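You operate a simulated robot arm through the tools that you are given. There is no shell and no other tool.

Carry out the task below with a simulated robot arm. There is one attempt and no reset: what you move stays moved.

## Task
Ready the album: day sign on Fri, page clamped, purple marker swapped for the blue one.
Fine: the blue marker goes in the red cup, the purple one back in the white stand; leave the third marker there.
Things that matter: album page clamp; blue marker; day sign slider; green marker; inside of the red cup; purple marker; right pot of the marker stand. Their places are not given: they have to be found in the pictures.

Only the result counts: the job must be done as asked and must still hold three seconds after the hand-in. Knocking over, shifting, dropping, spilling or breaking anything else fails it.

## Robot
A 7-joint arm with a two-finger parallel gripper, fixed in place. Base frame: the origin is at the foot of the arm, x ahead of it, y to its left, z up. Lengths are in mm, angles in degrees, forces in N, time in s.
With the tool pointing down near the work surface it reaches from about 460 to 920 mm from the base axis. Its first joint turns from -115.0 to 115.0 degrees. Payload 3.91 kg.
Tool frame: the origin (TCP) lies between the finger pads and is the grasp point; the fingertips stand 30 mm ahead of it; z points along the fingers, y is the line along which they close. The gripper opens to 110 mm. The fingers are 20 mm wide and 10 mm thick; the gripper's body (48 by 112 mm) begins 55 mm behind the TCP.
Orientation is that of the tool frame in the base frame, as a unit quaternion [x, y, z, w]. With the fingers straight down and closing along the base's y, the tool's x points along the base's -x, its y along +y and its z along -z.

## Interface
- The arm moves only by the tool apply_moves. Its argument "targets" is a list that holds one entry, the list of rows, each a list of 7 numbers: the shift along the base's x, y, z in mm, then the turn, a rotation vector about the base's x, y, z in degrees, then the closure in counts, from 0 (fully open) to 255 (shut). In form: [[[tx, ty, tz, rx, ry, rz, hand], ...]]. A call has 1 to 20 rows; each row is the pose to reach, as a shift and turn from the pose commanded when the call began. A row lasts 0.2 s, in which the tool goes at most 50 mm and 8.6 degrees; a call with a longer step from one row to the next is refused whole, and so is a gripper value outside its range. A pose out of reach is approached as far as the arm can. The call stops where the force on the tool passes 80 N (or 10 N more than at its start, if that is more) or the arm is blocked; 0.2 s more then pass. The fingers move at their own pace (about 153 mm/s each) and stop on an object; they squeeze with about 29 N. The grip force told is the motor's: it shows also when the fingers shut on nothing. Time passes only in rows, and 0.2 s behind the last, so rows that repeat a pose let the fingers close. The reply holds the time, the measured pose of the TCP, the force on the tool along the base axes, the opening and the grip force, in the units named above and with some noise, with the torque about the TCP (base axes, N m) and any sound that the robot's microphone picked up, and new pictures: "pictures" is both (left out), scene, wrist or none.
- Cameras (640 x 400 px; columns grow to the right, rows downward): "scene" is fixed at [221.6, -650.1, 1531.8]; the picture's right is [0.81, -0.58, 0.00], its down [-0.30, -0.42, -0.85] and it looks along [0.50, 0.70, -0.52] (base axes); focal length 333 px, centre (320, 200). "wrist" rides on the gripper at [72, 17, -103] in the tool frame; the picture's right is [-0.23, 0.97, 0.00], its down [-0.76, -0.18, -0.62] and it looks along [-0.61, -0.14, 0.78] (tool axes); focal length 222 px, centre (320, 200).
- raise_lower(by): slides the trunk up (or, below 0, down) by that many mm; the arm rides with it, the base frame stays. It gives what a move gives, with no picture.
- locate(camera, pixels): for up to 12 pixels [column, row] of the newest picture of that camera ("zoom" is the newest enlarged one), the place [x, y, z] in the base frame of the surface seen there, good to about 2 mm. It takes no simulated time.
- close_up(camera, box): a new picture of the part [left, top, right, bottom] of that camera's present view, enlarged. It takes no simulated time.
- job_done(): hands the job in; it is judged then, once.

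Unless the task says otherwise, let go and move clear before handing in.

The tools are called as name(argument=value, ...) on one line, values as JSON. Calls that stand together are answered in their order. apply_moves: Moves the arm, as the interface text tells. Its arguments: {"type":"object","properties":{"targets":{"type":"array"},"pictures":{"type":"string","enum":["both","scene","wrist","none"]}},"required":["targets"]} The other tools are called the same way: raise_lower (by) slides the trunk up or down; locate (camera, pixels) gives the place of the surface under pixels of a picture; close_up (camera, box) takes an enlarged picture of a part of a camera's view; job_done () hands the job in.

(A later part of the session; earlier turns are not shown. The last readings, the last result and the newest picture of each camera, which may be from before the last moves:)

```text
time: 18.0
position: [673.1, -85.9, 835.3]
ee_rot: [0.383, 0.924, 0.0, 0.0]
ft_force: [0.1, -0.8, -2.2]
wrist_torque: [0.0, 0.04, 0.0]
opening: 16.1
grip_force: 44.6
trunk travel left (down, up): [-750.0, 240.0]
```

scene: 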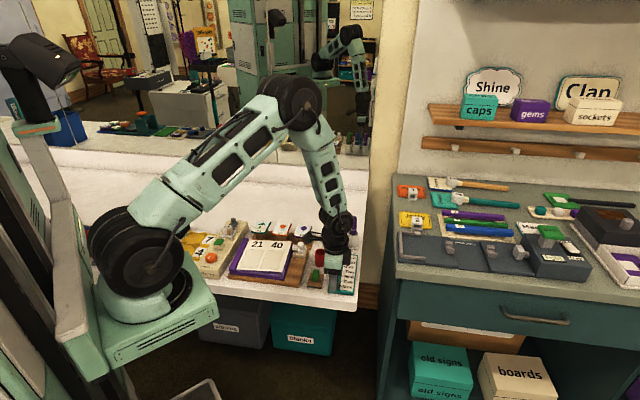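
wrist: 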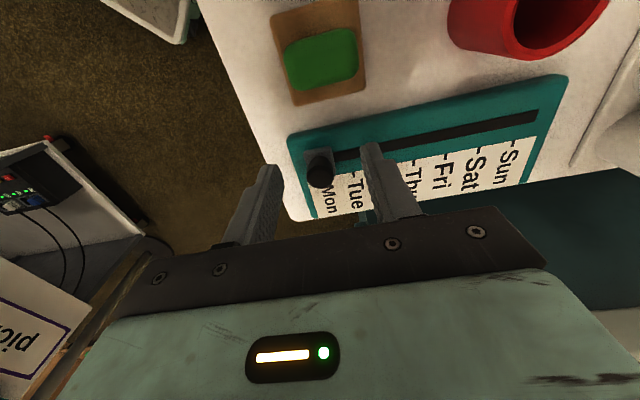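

Gripped at 16 mm. I'll slide along the slot, stopping a bit short of Fri to check.

apply_moves(targets=[[[4, 4, 0, 0, 0, 0, 255], [12, 12, 0, 0, 0, 0, 255], [20, 20, 0, 0, 0, 0, 255], [28, 28, 0, 0, 0, 0, 255], [36, 36, 0, 0, 0, 0, 255], [44, 44, 0, 0, 0, 0, 255], [52, 52, 0, 0, 0, 0, 255], [58, 58, 0, 0, 0, 0, 255], [58, 58, 0, 0, 0, 0, 255]]])

close_up(camera="scene", box=[330, 245, 362, 294])

close_up(camera="wrist", box=[240, 100, 400, 220])

```text
time: 20.0
position: [730.8, -27.3, 835.7]
ee_rot: [0.382, 0.924, -0.001, 0.0]
ft_force: [-3.4, 3.1, -14.9]
wrist_torque: [0.22, 0.21, -0.03]
opening: 16.3
grip_force: 45.0
trunk travel left (down, up): [-750.0, 240.0]
```

scene: 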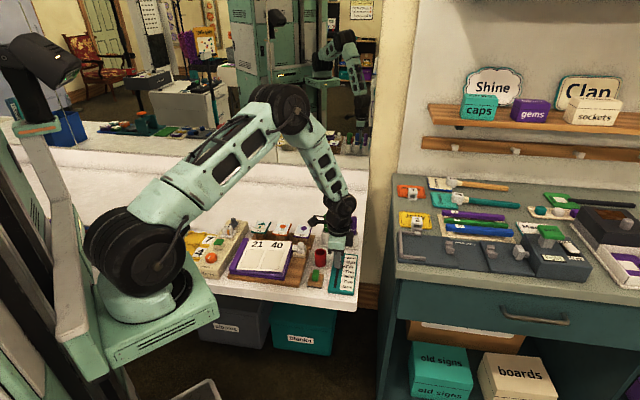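
wrist: 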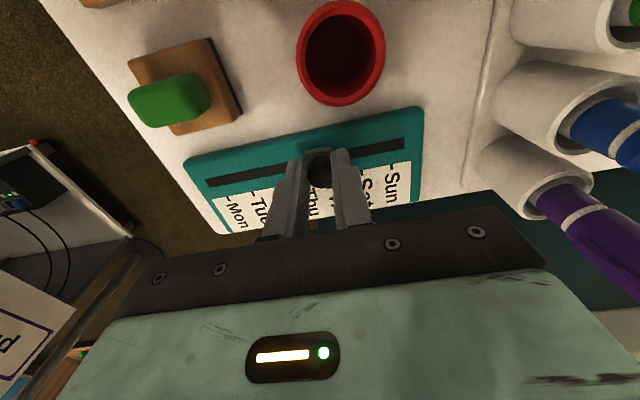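

```text
8.16 times, centred on (346, 270) of scene
```

zoom: 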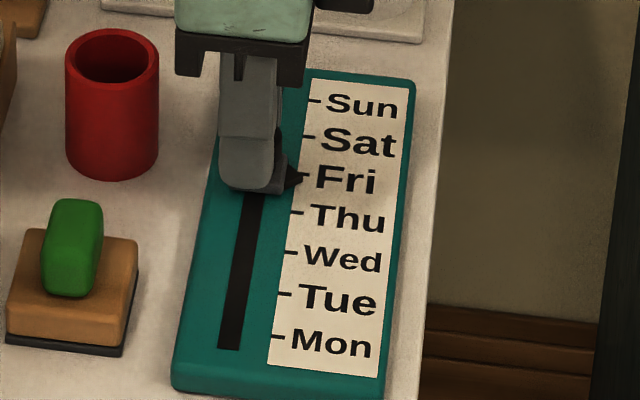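

```text
3.33 times, centred on (320, 160) of wrist
```

zoom: 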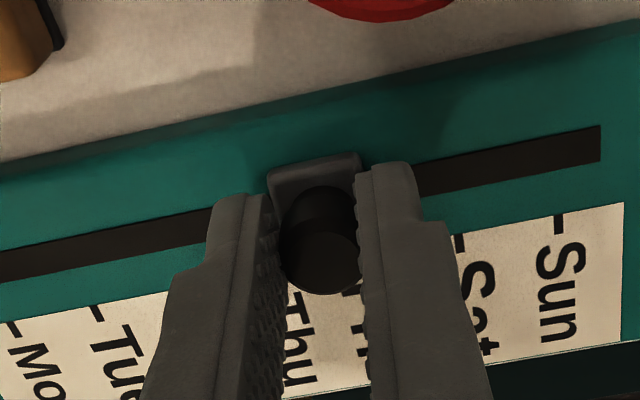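

The pointer at zoom (300,180) is just short of the Fri tick (300,175). I'll enlarge to measure the remaining gap.

close_up(camera="scene", box=[332, 256, 352, 272])

```text
16.00 times, centred on (342, 264) of scene
```

zoom: 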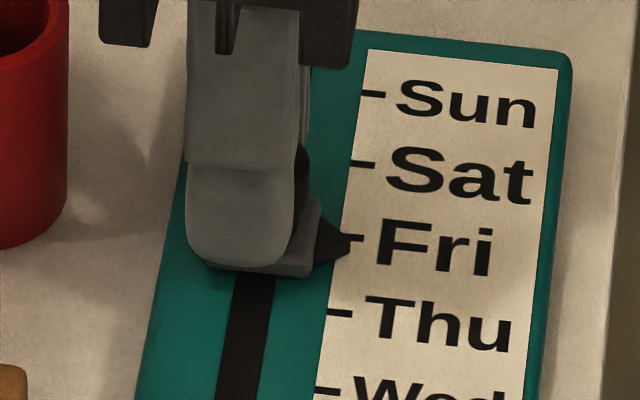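

locate(camera="zoom", pixels=[[347, 241], [340, 241], [358, 238], [362, 163], [338, 313], [372, 93], [326, 388], [325, 260], [330, 225]])

locate(camera="wrist", pixels=[[245, 222], [255, 200], [385, 170], [321, 148], [302, 152], [349, 141]])

```text
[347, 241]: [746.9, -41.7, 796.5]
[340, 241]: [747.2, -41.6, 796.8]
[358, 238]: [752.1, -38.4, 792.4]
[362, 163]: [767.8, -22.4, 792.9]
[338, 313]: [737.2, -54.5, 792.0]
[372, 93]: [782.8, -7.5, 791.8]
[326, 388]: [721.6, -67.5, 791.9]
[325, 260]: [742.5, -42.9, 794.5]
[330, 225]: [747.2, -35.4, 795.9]
```

```text
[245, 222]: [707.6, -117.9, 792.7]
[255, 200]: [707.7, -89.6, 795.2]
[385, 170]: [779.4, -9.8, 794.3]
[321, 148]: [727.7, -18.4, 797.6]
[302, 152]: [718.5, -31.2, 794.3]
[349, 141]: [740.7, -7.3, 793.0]
```

By locate, the pointer sum x+y≈705.5 versus the Fri tick ≈714 and the start-based estimate ≈710. I'll advance about 5 mm and re-check.

apply_moves(targets=[[[1.7, 1.7, 0, 0, 0, 0, 255], [3.5, 3.5, 0, 0, 0, 0, 255], [3.5, 3.5, 0, 0, 0, 0, 255]]])

close_up(camera="scene", box=[332, 256, 352, 272])

locate(camera="zoom", pixels=[[347, 224], [342, 224], [355, 224], [358, 238], [361, 163], [338, 313], [372, 93], [326, 388], [327, 244], [333, 210], [320, 225]])

```text
time: 20.8
position: [735.2, -22.9, 836.4]
ee_rot: [0.382, 0.924, 0.001, 0.0]
ft_force: [-3.9, 3.9, -13.8]
wrist_torque: [0.13, 0.13, 0.02]
opening: 16.2
grip_force: 44.7
trunk travel left (down, up): [-750.0, 240.0]
```

scene: 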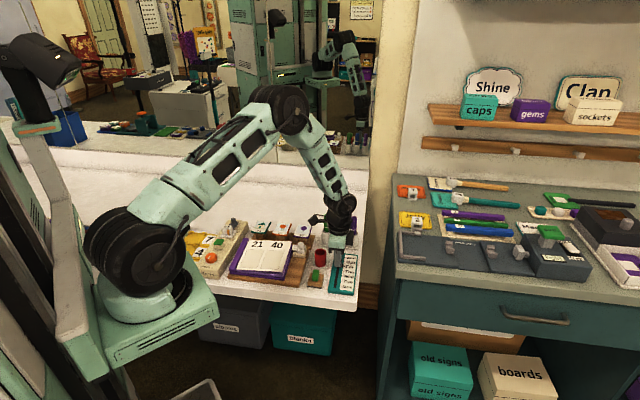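
wrist: 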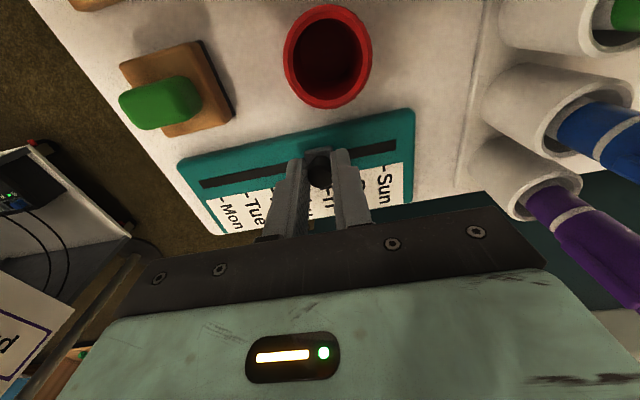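

```text
16.00 times, centred on (342, 264) of scene
```

zoom: 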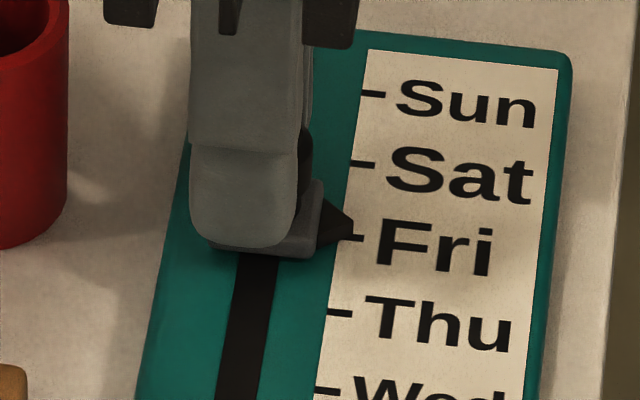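

```text
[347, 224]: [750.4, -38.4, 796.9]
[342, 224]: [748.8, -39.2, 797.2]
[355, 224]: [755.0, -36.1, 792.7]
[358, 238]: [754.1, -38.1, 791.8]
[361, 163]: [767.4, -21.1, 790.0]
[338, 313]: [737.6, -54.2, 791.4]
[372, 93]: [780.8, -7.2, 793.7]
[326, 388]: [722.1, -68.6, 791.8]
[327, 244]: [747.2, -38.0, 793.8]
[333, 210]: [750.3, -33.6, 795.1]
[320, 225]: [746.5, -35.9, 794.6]
```

The pointer now sits about 13 px above the Fri tick, the same parallax it had at Mon. I'll release and rise a little for a clear check.

apply_moves(targets=[[[0, 0, 0, 0, 0, 0, 200], [0, 0, 0, 0, 0, 0, 150], [0, 0, 0, 0, 0, 0, 150], [0, 0, 30, 0, 0, 0, 150], [0, 0, 70, 0, 0, 0, 150], [-20, 0, 110, 0, 0, 0, 150], [-50, 20, 130, 0, 0, 0, 150], [-50, 20, 130, 0, 0, 0, 150]]])

close_up(camera="scene", box=[332, 256, 352, 272])

close_up(camera="wrist", box=[290, 80, 450, 200])

```text
time: 22.6
position: [684.9, -3.8, 965.3]
ee_rot: [0.382, 0.924, 0.0, 0.0]
ft_force: [-0.1, 0.8, 1.0]
wrist_torque: [0.03, 0.02, -0.05]
opening: 45.2
grip_force: 0.0
trunk travel left (down, up): [-750.0, 240.0]
```

scene: 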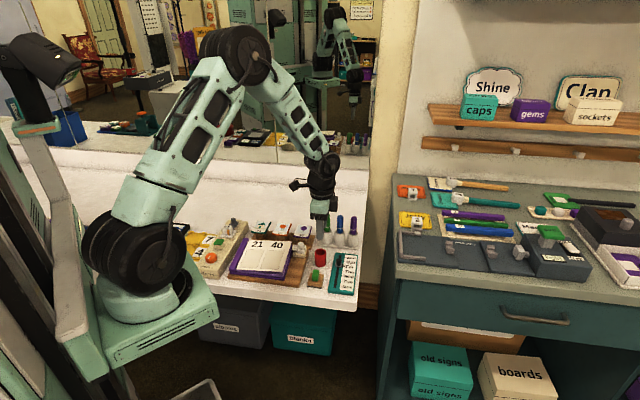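
wrist: 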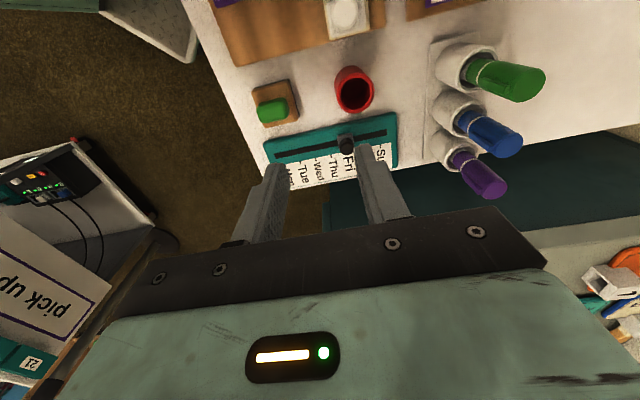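

```text
16.00 times, centred on (342, 264) of scene
```

zoom: 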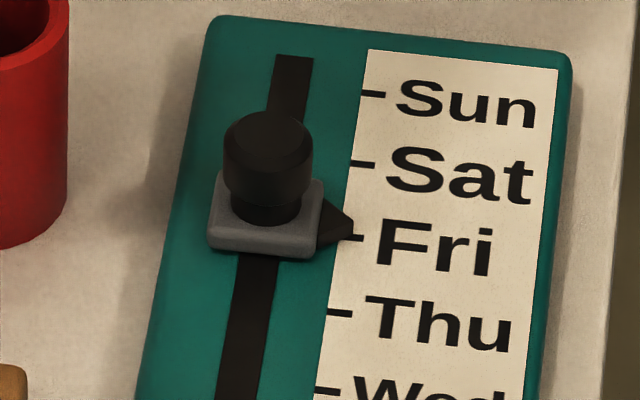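

```text
3.33 times, centred on (370, 140) of wrist
```

zoom: 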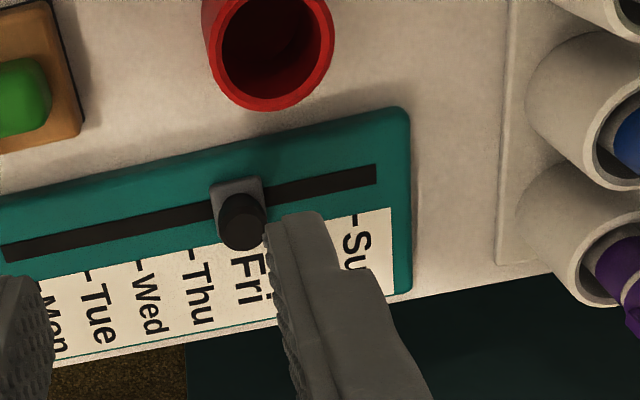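

The pointer's lower tip meets the Fri tick around zoom (352,238). One more close-up to confirm.

close_up(camera="scene", box=[338, 260, 350, 269])

locate(camera="zoom", pixels=[[330, 215], [340, 230], [250, 270], [270, 165], [355, 222], [320, 200], [340, 360], [375, 90]])

```text
16.00 times, centred on (344, 264) of scene
```

zoom: 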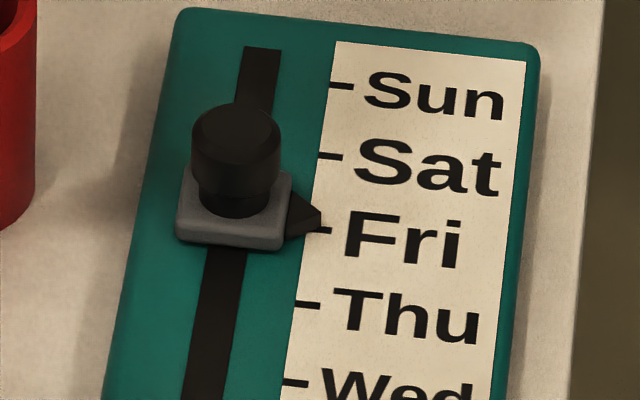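

```text
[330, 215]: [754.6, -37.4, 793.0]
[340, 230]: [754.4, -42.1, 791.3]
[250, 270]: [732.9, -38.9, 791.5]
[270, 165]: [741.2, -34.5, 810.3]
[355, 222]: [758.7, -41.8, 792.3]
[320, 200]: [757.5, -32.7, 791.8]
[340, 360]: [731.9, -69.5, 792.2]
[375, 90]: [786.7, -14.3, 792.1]
```

The tip's lower edge at (321,227) lines up with the Fri tick (325,230), so the sign is done. Next I'll hover over the clamp knob near (656,74).

apply_moves(targets=[[[-8, 20, 0, 0, 0, 0, 150], [-18, 50, -5, 0, 0, 0, 150], [-29.5, 78, -15, 0, 0, 0, 150], [-29.5, 78, -25, 0, 0, 0, 150], [-29.5, 78, -25, 0, 0, 0, 150]]])

close_up(camera="wrist", box=[240, 60, 400, 180])

close_up(camera="scene", box=[284, 232, 324, 262])

```text
time: 23.8
position: [655.5, 73.8, 940.9]
ee_rot: [0.382, 0.924, 0.0, -0.001]
ft_force: [-0.9, 0.0, 0.6]
wrist_torque: [0.02, 0.01, 0.02]
opening: 45.1
grip_force: 0.1
trunk travel left (down, up): [-750.0, 240.0]
```

scene: 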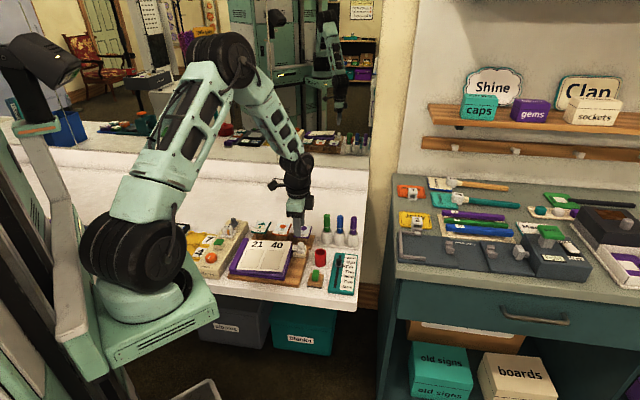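
wrist: 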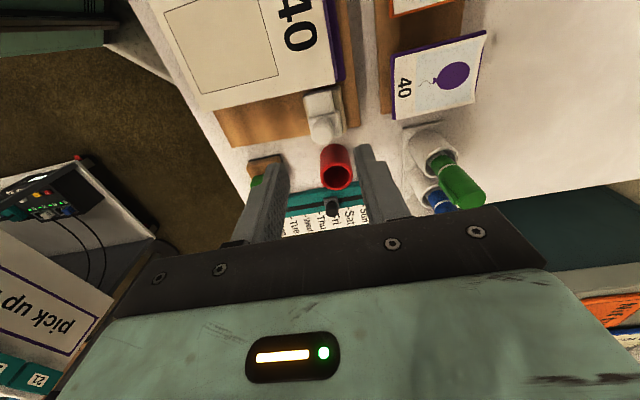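

```text
3.33 times, centred on (320, 120) of wrist
```

zoom: 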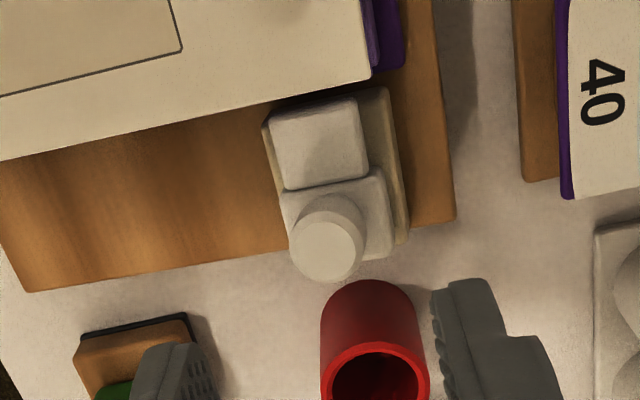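

```text
13.33 times, centred on (304, 247) of scene
```

zoom: 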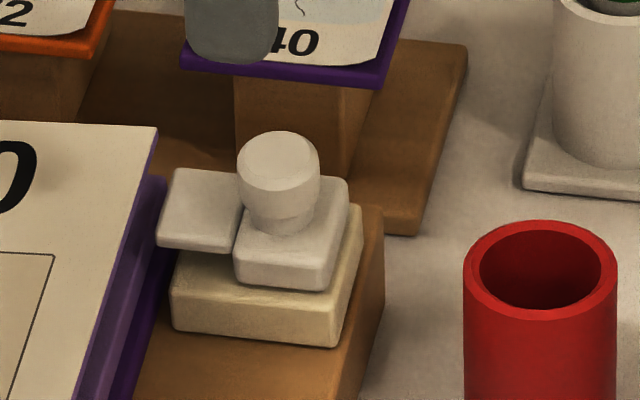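

locate(camera="zoom", pixels=[[278, 150], [250, 165], [308, 165], [278, 210], [240, 280], [325, 285], [160, 243], [178, 172], [200, 210], [155, 130], [185, 65], [378, 85]])

locate(camera="wrist", pixels=[[322, 134], [307, 105], [328, 98], [329, 113], [306, 113], [325, 102], [301, 116], [340, 122], [331, 82], [394, 117], [300, 90], [312, 119]])

```text
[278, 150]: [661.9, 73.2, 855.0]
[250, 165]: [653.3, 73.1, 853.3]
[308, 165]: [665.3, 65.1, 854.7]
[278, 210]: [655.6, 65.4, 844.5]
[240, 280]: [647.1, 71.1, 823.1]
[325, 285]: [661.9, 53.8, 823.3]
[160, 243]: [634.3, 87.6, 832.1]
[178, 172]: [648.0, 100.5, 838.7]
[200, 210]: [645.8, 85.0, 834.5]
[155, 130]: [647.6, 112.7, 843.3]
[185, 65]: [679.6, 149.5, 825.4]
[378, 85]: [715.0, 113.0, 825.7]
```

```text
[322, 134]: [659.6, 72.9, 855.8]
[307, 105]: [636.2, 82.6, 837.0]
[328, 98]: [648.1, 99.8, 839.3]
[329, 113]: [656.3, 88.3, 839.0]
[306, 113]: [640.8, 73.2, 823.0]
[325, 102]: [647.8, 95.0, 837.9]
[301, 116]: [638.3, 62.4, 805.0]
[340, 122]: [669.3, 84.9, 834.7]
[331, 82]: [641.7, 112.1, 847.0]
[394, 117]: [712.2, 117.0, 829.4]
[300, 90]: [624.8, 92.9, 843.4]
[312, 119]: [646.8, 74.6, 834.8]
```

The page corner reads z≈843-847 while the tongue is at 832-839, so I need to know whether the page is tilted up. I'll sample heights across the album.

close_up(camera="scene", box=[228, 235, 318, 290])

locate(camera="zoom", pixels=[[150, 60], [250, 60], [400, 60], [530, 60], [60, 290], [200, 280], [300, 290], [440, 300], [500, 180], [350, 180], [200, 170], [130, 170]])

locate(camera="zoom", pixels=[[60, 200], [30, 300], [455, 340], [480, 300], [505, 260], [490, 320], [440, 325], [420, 330], [520, 330], [470, 370], [545, 120], [550, 140]])

```text
7.11 times, centred on (273, 262) of scene
```

zoom: 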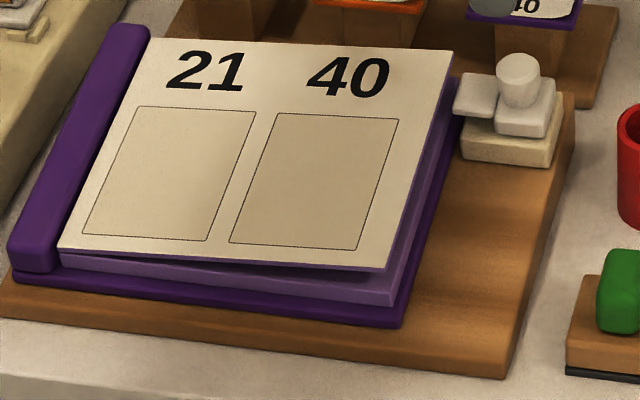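

```text
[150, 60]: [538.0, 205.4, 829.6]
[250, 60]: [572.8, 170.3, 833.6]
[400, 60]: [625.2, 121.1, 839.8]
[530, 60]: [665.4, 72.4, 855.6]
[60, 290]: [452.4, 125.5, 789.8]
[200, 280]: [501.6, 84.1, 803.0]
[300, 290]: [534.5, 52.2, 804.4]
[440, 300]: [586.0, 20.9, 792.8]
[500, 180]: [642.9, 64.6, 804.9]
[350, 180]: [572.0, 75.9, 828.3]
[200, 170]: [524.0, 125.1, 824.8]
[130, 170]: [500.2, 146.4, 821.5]
```

```text
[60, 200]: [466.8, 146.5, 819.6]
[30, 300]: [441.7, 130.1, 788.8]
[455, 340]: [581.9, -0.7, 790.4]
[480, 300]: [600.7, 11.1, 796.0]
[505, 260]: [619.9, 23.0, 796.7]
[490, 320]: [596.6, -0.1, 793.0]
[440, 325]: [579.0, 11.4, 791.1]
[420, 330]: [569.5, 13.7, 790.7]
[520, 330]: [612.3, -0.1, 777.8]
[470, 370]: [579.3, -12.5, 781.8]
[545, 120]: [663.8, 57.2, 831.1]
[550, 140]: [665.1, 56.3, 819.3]
```

Heights show the album board slopes, and the page is also hinged up about 4-5° toward its right edge (z≈842 there, ≈829 when flat). The tongue (z 832-838) can only go over it if the page is pressed down. I'll turn the hand so one finger can press the page while the other pushes the slider, starting with the turn.

apply_moves(targets=[[[0, 0, 10, 0, 0, 8, 150], [0, 0, 20, 0, 0, 16, 150], [0, 0, 20, 0, 0, 24, 150], [0, 0, 20, 0, 0, 32, 150], [-5, 5, 20, 0, 0, 40, 150], [-10, 10, 20, 0, 0, 48, 100], [-15, 15, 20, 0, 0, 56, 50], [-20, 20, 20, 0, 0, 64, 0], [-20, 23, 20, 0, 0, 72, 0], [-20, 23, 20, 0, 0, 80, 0], [-20, 23, 20, 0, 0, 88, 0], [-20, 23, 20, 0, 0, 90, 0], [-20, 23, 20, 0, 0, 90, 0]]])

close_up(camera="wrist", box=[200, 60, 440, 210])

close_up(camera="scene", box=[228, 205, 328, 290])

```text
time: 26.6
position: [634.9, 97.3, 959.7]
ee_rot: [-0.383, 0.924, 0.0, 0.0]
ft_force: [0.0, 0.5, -0.3]
wrist_torque: [-0.02, -0.01, 0.01]
opening: 109.8
grip_force: 0.0
trunk travel left (down, up): [-750.0, 240.0]
```

scene: 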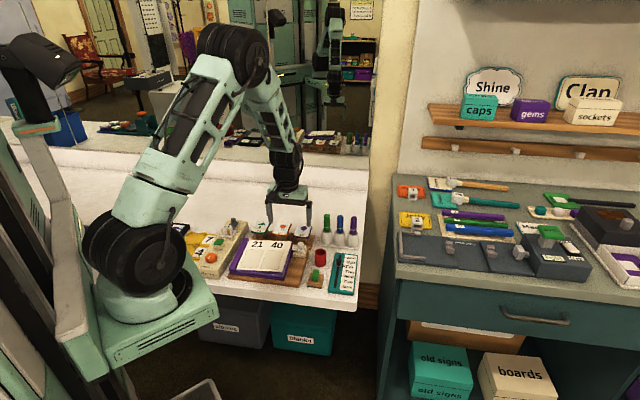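
wrist: 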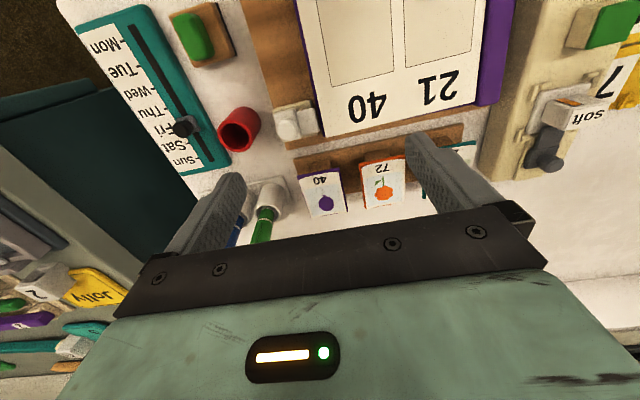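

```text
2.67 times, centred on (320, 135) of wrist
```

zoom: 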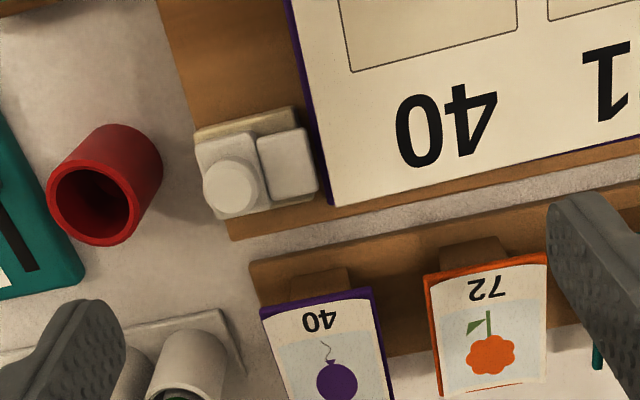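

```text
4.71 times, centred on (278, 248) of scene
```

zoom: 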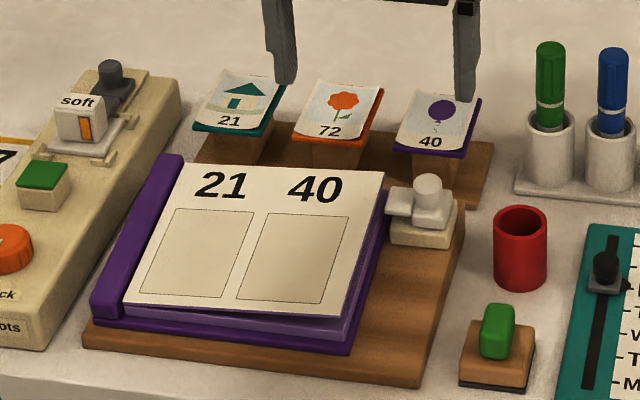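

The view is good: the clamp is at wrist zoom (245,175), with the page edge just beyond the tongue. I'll locate key points from this angle.

close_up(camera="wrist", box=[260, 90, 340, 150])

locate(camera="wrist", pixels=[[272, 112], [276, 140], [293, 130], [316, 128], [314, 110], [297, 113], [285, 129], [345, 133], [380, 125], [330, 120], [326, 140], [420, 120]])

```text
6.67 times, centred on (300, 120) of wrist
```

zoom: 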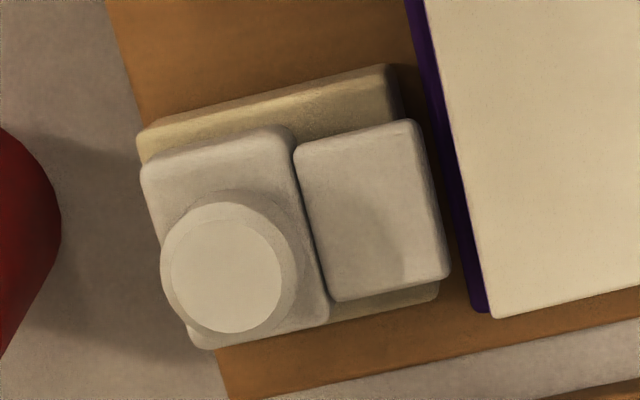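

```text
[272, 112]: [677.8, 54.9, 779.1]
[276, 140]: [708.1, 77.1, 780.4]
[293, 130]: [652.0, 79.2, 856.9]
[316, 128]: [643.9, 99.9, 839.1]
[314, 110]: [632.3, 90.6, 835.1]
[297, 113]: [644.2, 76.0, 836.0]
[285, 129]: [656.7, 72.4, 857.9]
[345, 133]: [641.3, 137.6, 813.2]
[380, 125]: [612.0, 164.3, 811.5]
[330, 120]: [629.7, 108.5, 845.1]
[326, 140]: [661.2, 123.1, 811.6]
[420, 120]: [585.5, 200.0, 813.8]
```

locate(camera="zoom", pixels=[[150, 180], [200, 338], [175, 190], [290, 135], [320, 310], [145, 155], [390, 72], [445, 270], [412, 125], [50, 230], [480, 200], [460, 180]])

```text
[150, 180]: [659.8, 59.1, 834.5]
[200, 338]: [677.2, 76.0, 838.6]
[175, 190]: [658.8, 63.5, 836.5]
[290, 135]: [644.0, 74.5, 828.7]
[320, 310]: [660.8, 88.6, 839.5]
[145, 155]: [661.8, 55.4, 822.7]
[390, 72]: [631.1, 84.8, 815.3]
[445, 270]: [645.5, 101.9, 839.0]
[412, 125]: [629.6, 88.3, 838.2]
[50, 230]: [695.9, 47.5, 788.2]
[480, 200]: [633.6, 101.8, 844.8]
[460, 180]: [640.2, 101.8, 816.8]
```

Slider block spans u 404-426, tongue to u 383, page edge u≈376 (z 845), and the cup's near side is u≈458. With the hand fully open (inner faces at u 326 and 436) both fingers fit. I'll lower to just above the page.

apply_moves(targets=[[[1.4, 1.4, -30, 0, 0, 0, 0], [1.4, 1.4, -60, 0, 0, 0, 0], [1.4, 1.4, -80, 0, 0, 0, 0], [1.4, 1.4, -85, 0, 0, 0, 0], [1.4, 1.4, -85, 0, 0, 0, 0]]])

close_up(camera="wrist", box=[160, 60, 480, 240])

close_up(camera="scene", box=[248, 215, 338, 280])

```text
time: 27.8
position: [636.3, 98.9, 874.7]
ee_rot: [-0.384, 0.923, 0.0, 0.001]
ft_force: [0.2, -0.7, 0.2]
wrist_torque: [-0.03, 0.0, 0.0]
opening: 110.0
grip_force: 0.0
trunk travel left (down, up): [-750.0, 240.0]
```

scene: 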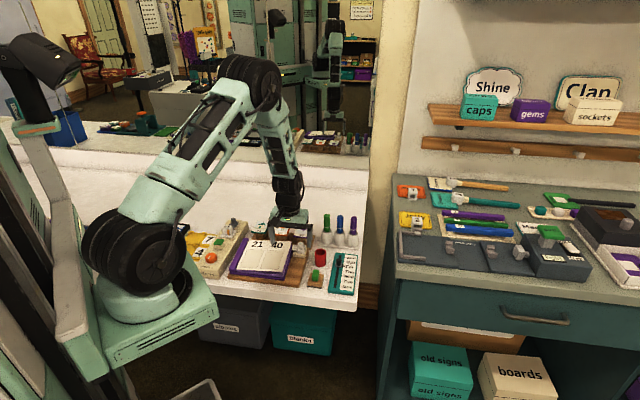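
wrist: 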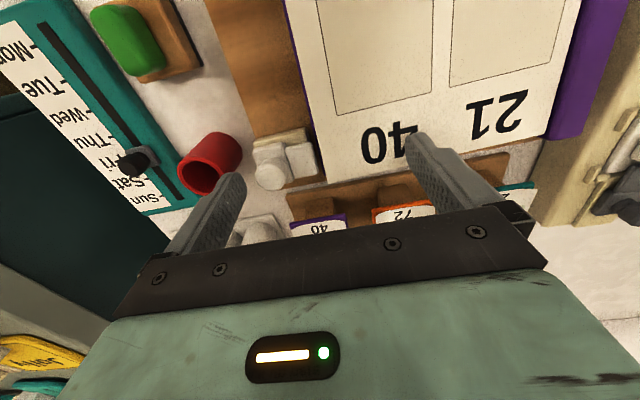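

```text
2.00 times, centred on (320, 150) of wrist
```

zoom: 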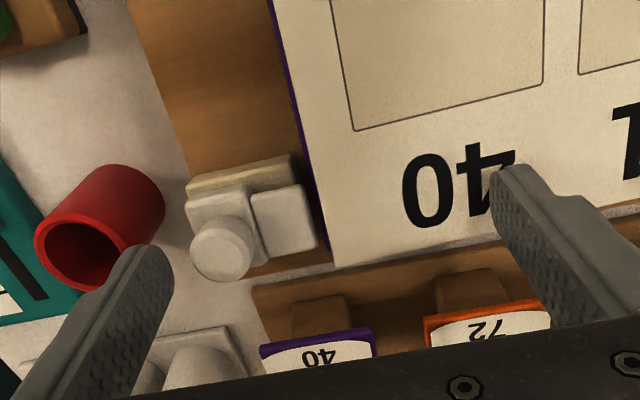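

```text
6.15 times, centred on (293, 248) of scene
```

zoom: 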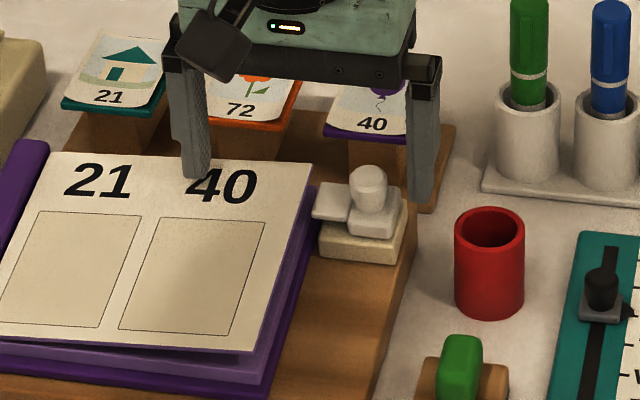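

The fingers are placed: A over the "4", B between the knob and cup. I'll lower slowly and watch the force.

apply_moves(targets=[[[0, 0, -3, 0, 0, 0, 0], [0, 0, -6, 0, 0, 0, 0], [0, 0, -8, 0, 0, 0, 0], [0, 0, -8, 0, 0, 0, 0]]], pictures="none")

```text
time: 28.8
position: [636.5, 97.9, 867.1]
ee_rot: [-0.384, 0.924, -0.001, 0.0]
ft_force: [0.9, -0.1, 0.0]
wrist_torque: [0.03, -0.01, -0.01]
opening: 109.9
grip_force: 0.1
trunk travel left (down, up): [-750.0, 240.0]
```

apply_moves(targets=[[[0, 0, -2, 0, 0, 0, 0], [0, 0, -4, 0, 0, 0, 0], [0, 0, -4, 0, 0, 0, 0]]], pictures="wrist")

close_up(camera="scene", box=[248, 215, 338, 280])

```text
time: 29.6
position: [636.0, 99.7, 862.9]
ee_rot: [-0.384, 0.923, 0.0, 0.001]
ft_force: [-0.3, -0.1, 0.5]
wrist_torque: [0.02, 0.0, 0.0]
opening: 110.2
grip_force: 0.1
trunk travel left (down, up): [-750.0, 240.0]
```

wrist: 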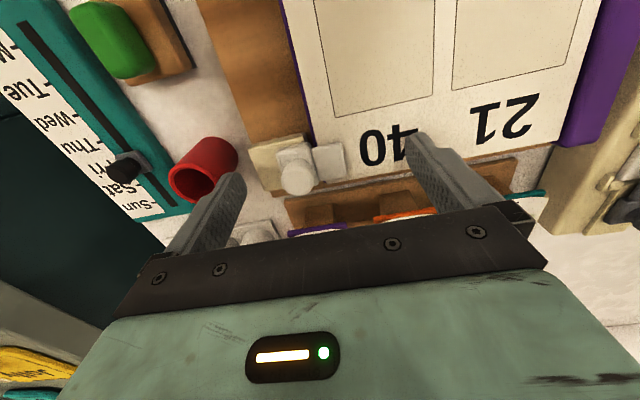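

```text
6.15 times, centred on (293, 248) of scene
```

zoom: 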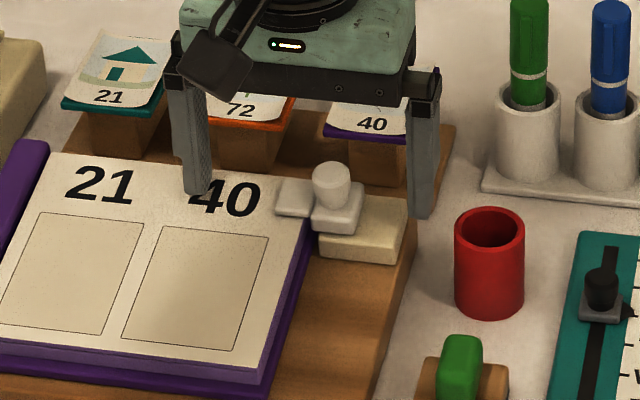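

The page has gone down and the clamp slider has already moved over it (tongue at scene zoom (295,197)). I'll rise and check whether it holds.

apply_moves(targets=[[[0, 0, 3, 0, 0, 0, 0], [0, 0, 15, 0, 0, 0, 0], [0, 0, 50, 0, 0, 0, 0], [0, 0, 97, 0, 0, 0, 0], [0, 0, 97, 0, 0, 0, 0]]])

close_up(camera="scene", box=[248, 225, 338, 280])

close_up(camera="wrist", box=[240, 70, 400, 170])

```text
time: 30.8
position: [636.3, 98.5, 959.9]
ee_rot: [-0.383, 0.924, -0.001, 0.0]
ft_force: [1.0, -0.3, -0.8]
wrist_torque: [-0.02, 0.05, -0.02]
opening: 110.2
grip_force: 0.0
trunk travel left (down, up): [-750.0, 240.0]
```

scene: 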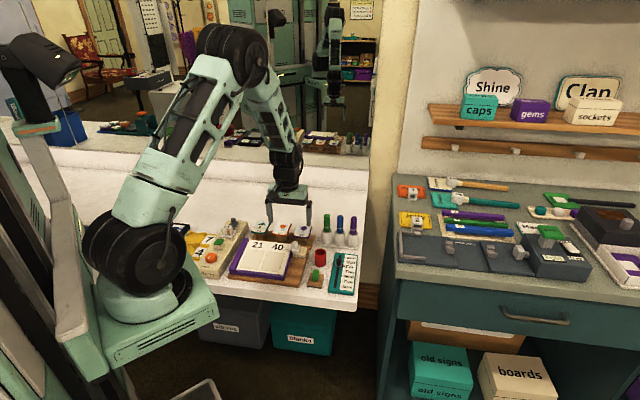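
wrist: 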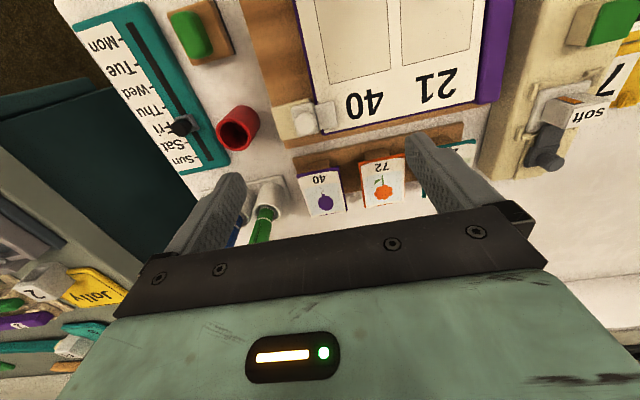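

```text
7.11 times, centred on (293, 252) of scene
```

zoom: 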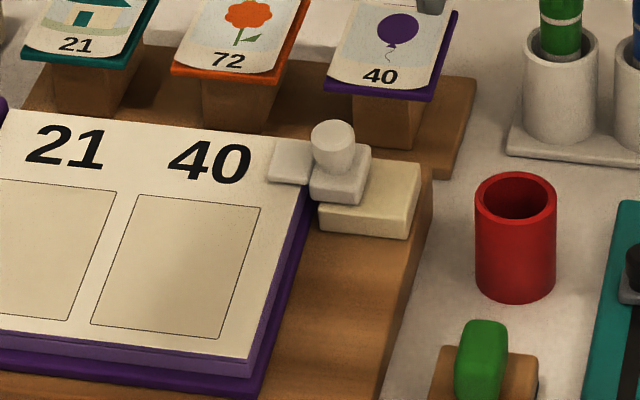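

```text
4.00 times, centred on (320, 120) of wrist
```

zoom: 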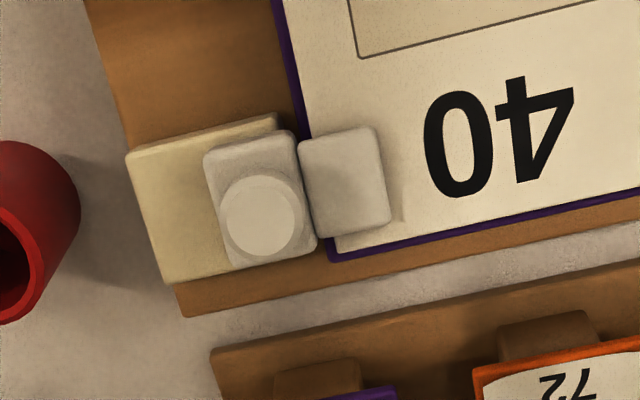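

The page is flat and the tongue overlaps its corner (wrist zoom 345,180), so it's clamped. Next I'll turn the hand back and go over the blue marker.

apply_moves(targets=[[[0, 0, 20, 0, 0, -8, 30], [10, 0, 40, 0, 0, -16, 60], [30, -3, 40, 0, 0, -24, 90], [50, -6, 40, 0, 0, -32, 116], [70, -9, 40, 0, 0, -40, 130], [90, -12, 40, 0, 0, -48, 130], [110, -15, 40, 0, 0, -56, 130], [130, -18, 40, 0, 0, -64, 130], [150, -21, 40, 0, 0, -72, 130], [170, -24, 40, 0, 0, -80, 130], [180, -26, 40, 0, 0, -88, 130], [182.6, -26.4, 30, 0, 0, -90, 130], [182.6, -26.4, 20, 0, 0, -90, 130], [182.6, -26.4, 20, 0, 0, -90, 130]]])

close_up(camera="scene", box=[314, 205, 366, 250])

close_up(camera="wrist", box=[240, 70, 400, 210])

```text
time: 33.8
position: [819.6, 72.7, 979.0]
ee_rot: [0.382, 0.924, 0.0, 0.0]
ft_force: [0.2, -0.2, 0.1]
wrist_torque: [-0.01, -0.03, -0.01]
opening: 54.1
grip_force: 0.1
trunk travel left (down, up): [-750.0, 240.0]
```

scene: 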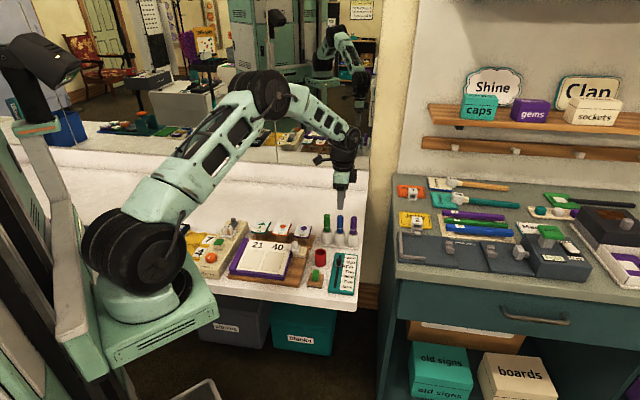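
wrist: 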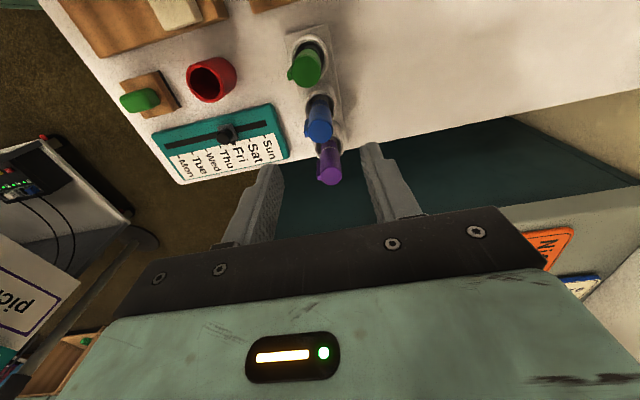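

```text
8.89 times, centred on (340, 228) of scene
```

zoom: 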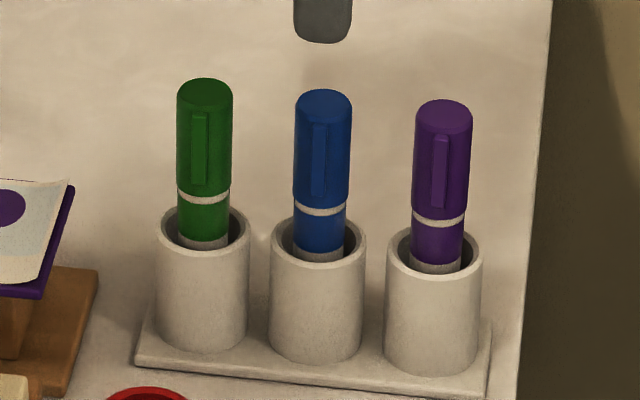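

```text
2.86 times, centred on (320, 140) of wrist
```

zoom: 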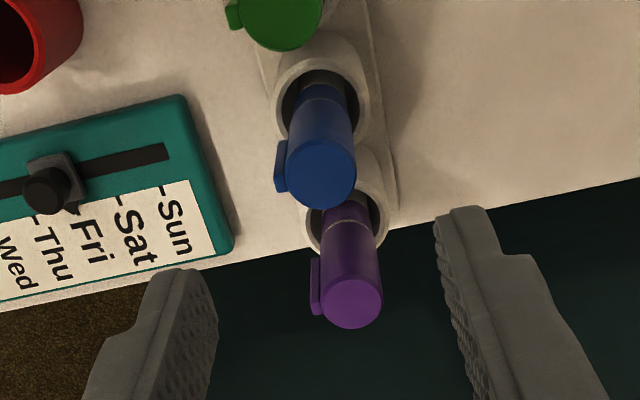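

All three markers stand upright in the pots. I'll locate the blue cap top and both neighbours from this view.

locate(camera="zoom", pixels=[[321, 173], [290, 175], [353, 172], [321, 143], [321, 205], [352, 303], [323, 303], [381, 300], [352, 325], [352, 280]])

close_up(camera="scene", box=[330, 208, 350, 228])

locate(camera="zoom", pixels=[[320, 170], [320, 60], [320, 300]])

```text
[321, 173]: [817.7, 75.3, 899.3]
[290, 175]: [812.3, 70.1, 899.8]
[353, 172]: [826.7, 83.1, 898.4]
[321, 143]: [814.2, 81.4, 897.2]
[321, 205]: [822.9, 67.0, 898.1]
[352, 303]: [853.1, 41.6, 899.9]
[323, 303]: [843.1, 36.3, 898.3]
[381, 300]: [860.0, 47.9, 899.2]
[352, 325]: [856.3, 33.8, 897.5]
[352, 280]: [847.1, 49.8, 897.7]
```

```text
16.00 times, centred on (340, 218) of scene
```

zoom: 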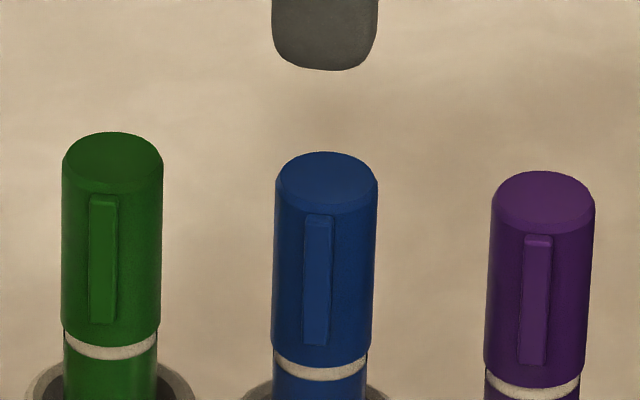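

```text
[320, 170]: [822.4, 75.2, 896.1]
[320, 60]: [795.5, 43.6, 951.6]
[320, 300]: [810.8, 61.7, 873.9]
```

The blue top is centred at about (819,74.5). I'll descend with the fingers along the free direction, matching the purple grip height (TCP z≈882).

apply_moves(targets=[[[-1, 2, -20, 0, 0, 0, 130], [-1, 2, -50, 0, 0, 0, 130], [-1, 2, -80, 0, 0, 0, 130], [-1, 2, -97.7, 0, 0, 0, 130], [-1, 2, -97.7, 0, 0, 0, 130]]])

close_up(camera="wrist", box=[230, 110, 410, 230])

close_up(camera="scene", box=[320, 200, 364, 245])

```text
time: 35.0
position: [818.2, 74.6, 882.7]
ee_rot: [0.383, 0.924, 0.0, 0.0]
ft_force: [0.3, -0.3, 0.6]
wrist_torque: [0.04, 0.0, 0.02]
opening: 54.0
grip_force: 0.0
trunk travel left (down, up): [-750.0, 240.0]
```

scene: 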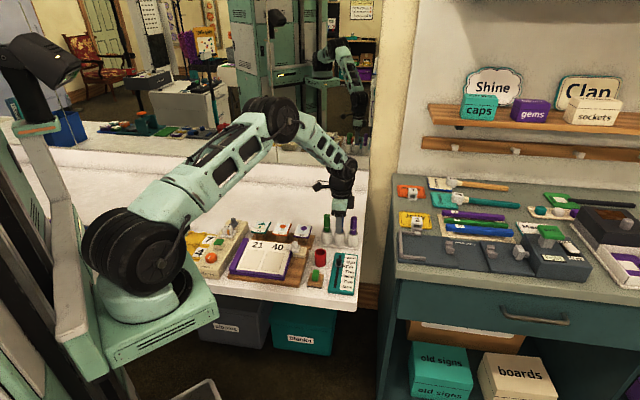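
wrist: 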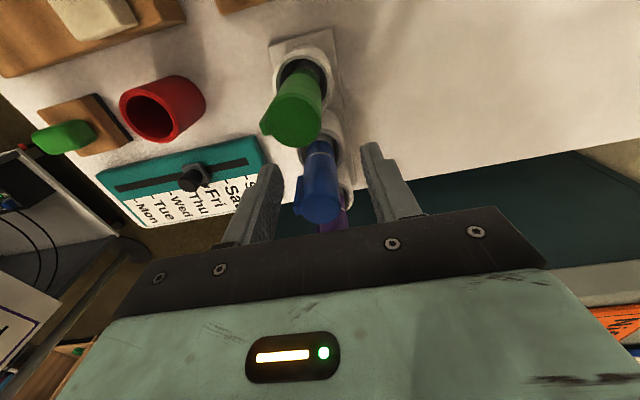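

```text
3.33 times, centred on (320, 170) of wrist
```

zoom: 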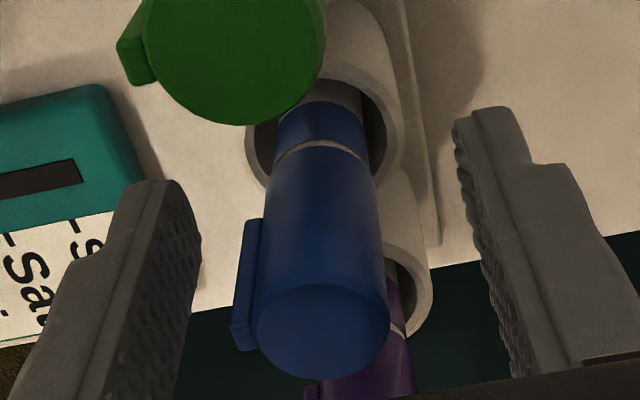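

```text
8.89 times, centred on (342, 222) of scene
```

zoom: 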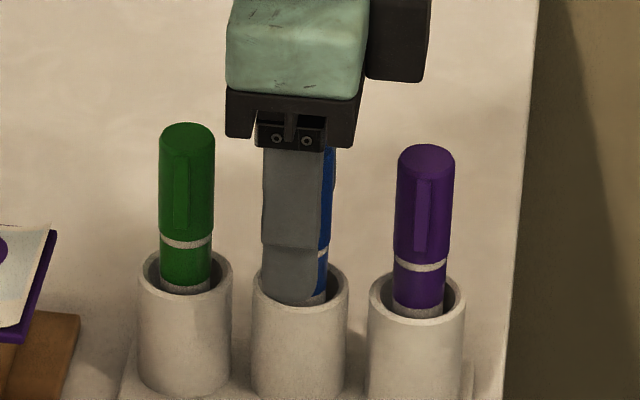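

Blue is centred between the fingers and its neighbours are clear. Closing the grip.

apply_moves(targets=[[[0, 0, 0, 0, 0, 0, 180], [0, 0, 0, 0, 0, 0, 255], [0, 0, 0, 0, 0, 0, 255], [0, 0, 0, 0, 0, 0, 255]]], pictures="wrist")

```text
time: 36.0
position: [817.3, 73.4, 882.2]
ee_rot: [0.383, 0.924, -0.001, -0.001]
ft_force: [-0.4, 0.2, -0.7]
wrist_torque: [-0.02, 0.01, 0.0]
opening: 19.7
grip_force: 29.2
trunk travel left (down, up): [-750.0, 240.0]
```

wrist: 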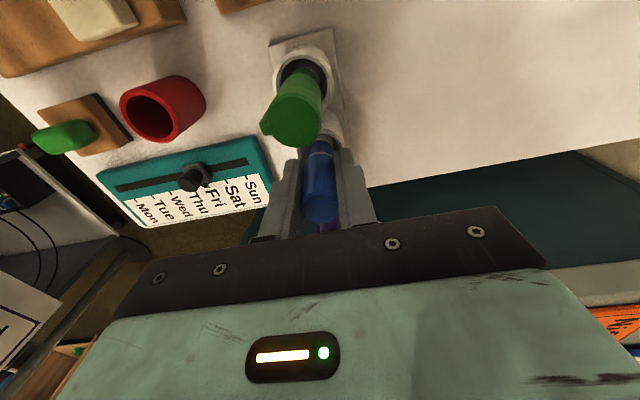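

Blue is gripped at 19.7 mm. I'll lift it straight out, carry it over the red cup and stop above the rim.

apply_moves(targets=[[[0, 0, 15, 0, 0, 0, 255], [0, 0, 40, 0, 0, 0, 255], [0, 0, 80, 0, 0, 0, 255], [0, 0, 120, 0, 0, 0, 255], [0, 0, 130, 0, 0, 0, 255], [-30, -12, 130, 0, 0, 0, 255], [-70, -27, 130, 0, 0, 0, 255], [-100, -38, 120, 0, 0, 0, 255], [-112, -42.5, 90, 0, 0, 0, 255], [-112, -42.5, 60, 0, 0, 0, 255], [-112, -42.5, 58, 0, 0, 0, 255], [-112, -42.5, 58, 0, 0, 0, 255]]])

close_up(camera="wrist", box=[270, 80, 370, 180])

close_up(camera="scene", box=[308, 235, 336, 270])

```text
time: 38.6
position: [706.7, 32.4, 940.3]
ee_rot: [0.382, 0.924, 0.001, 0.0]
ft_force: [0.3, 0.0, -1.0]
wrist_torque: [0.03, 0.03, 0.01]
opening: 19.9
grip_force: 28.7
trunk travel left (down, up): [-750.0, 240.0]
```

scene: 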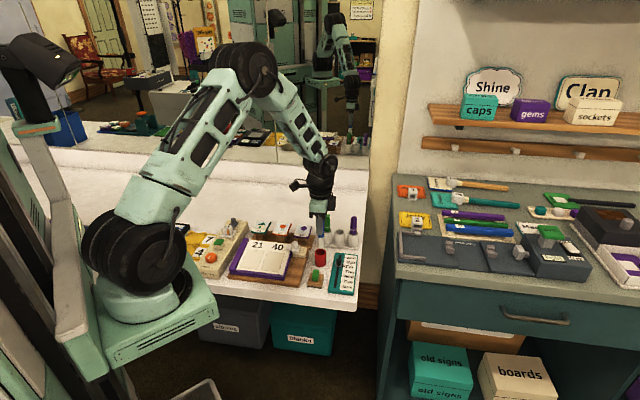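
wrist: 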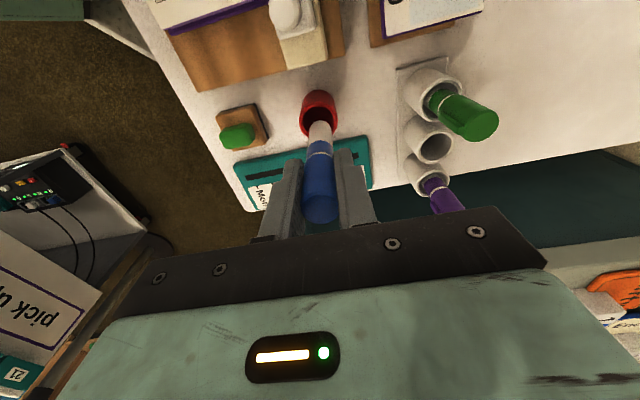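

```text
4.00 times, centred on (320, 130) of wrist
```

zoom: 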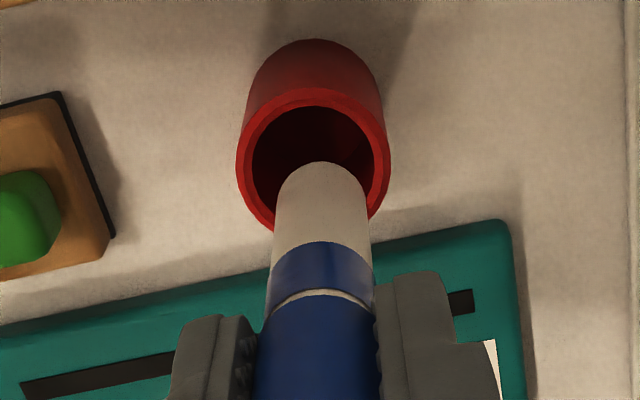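

```text
11.43 times, centred on (322, 252) of scene
```

zoom: 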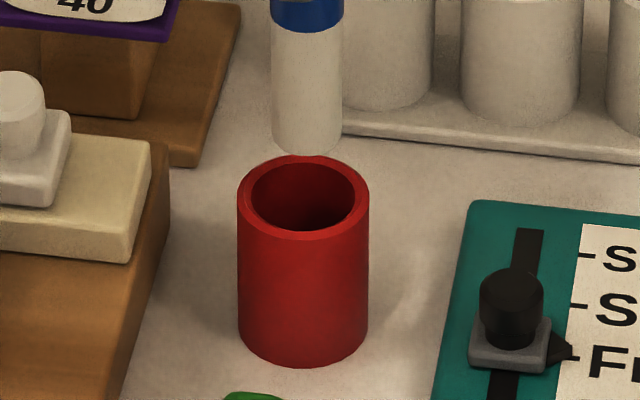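

locate(camera="zoom", pixels=[[243, 195], [364, 200], [303, 233], [306, 158], [345, 170], [258, 172], [262, 222], [348, 224], [274, 110], [341, 110], [306, 135], [306, 100]])

```text
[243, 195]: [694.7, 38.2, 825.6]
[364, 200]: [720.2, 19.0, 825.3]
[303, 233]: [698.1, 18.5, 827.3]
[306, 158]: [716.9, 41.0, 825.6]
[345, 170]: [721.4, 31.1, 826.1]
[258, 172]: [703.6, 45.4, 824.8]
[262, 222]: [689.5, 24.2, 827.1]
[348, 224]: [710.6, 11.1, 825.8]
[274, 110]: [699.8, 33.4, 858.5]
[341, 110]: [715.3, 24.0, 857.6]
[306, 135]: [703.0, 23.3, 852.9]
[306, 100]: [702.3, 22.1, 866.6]
```

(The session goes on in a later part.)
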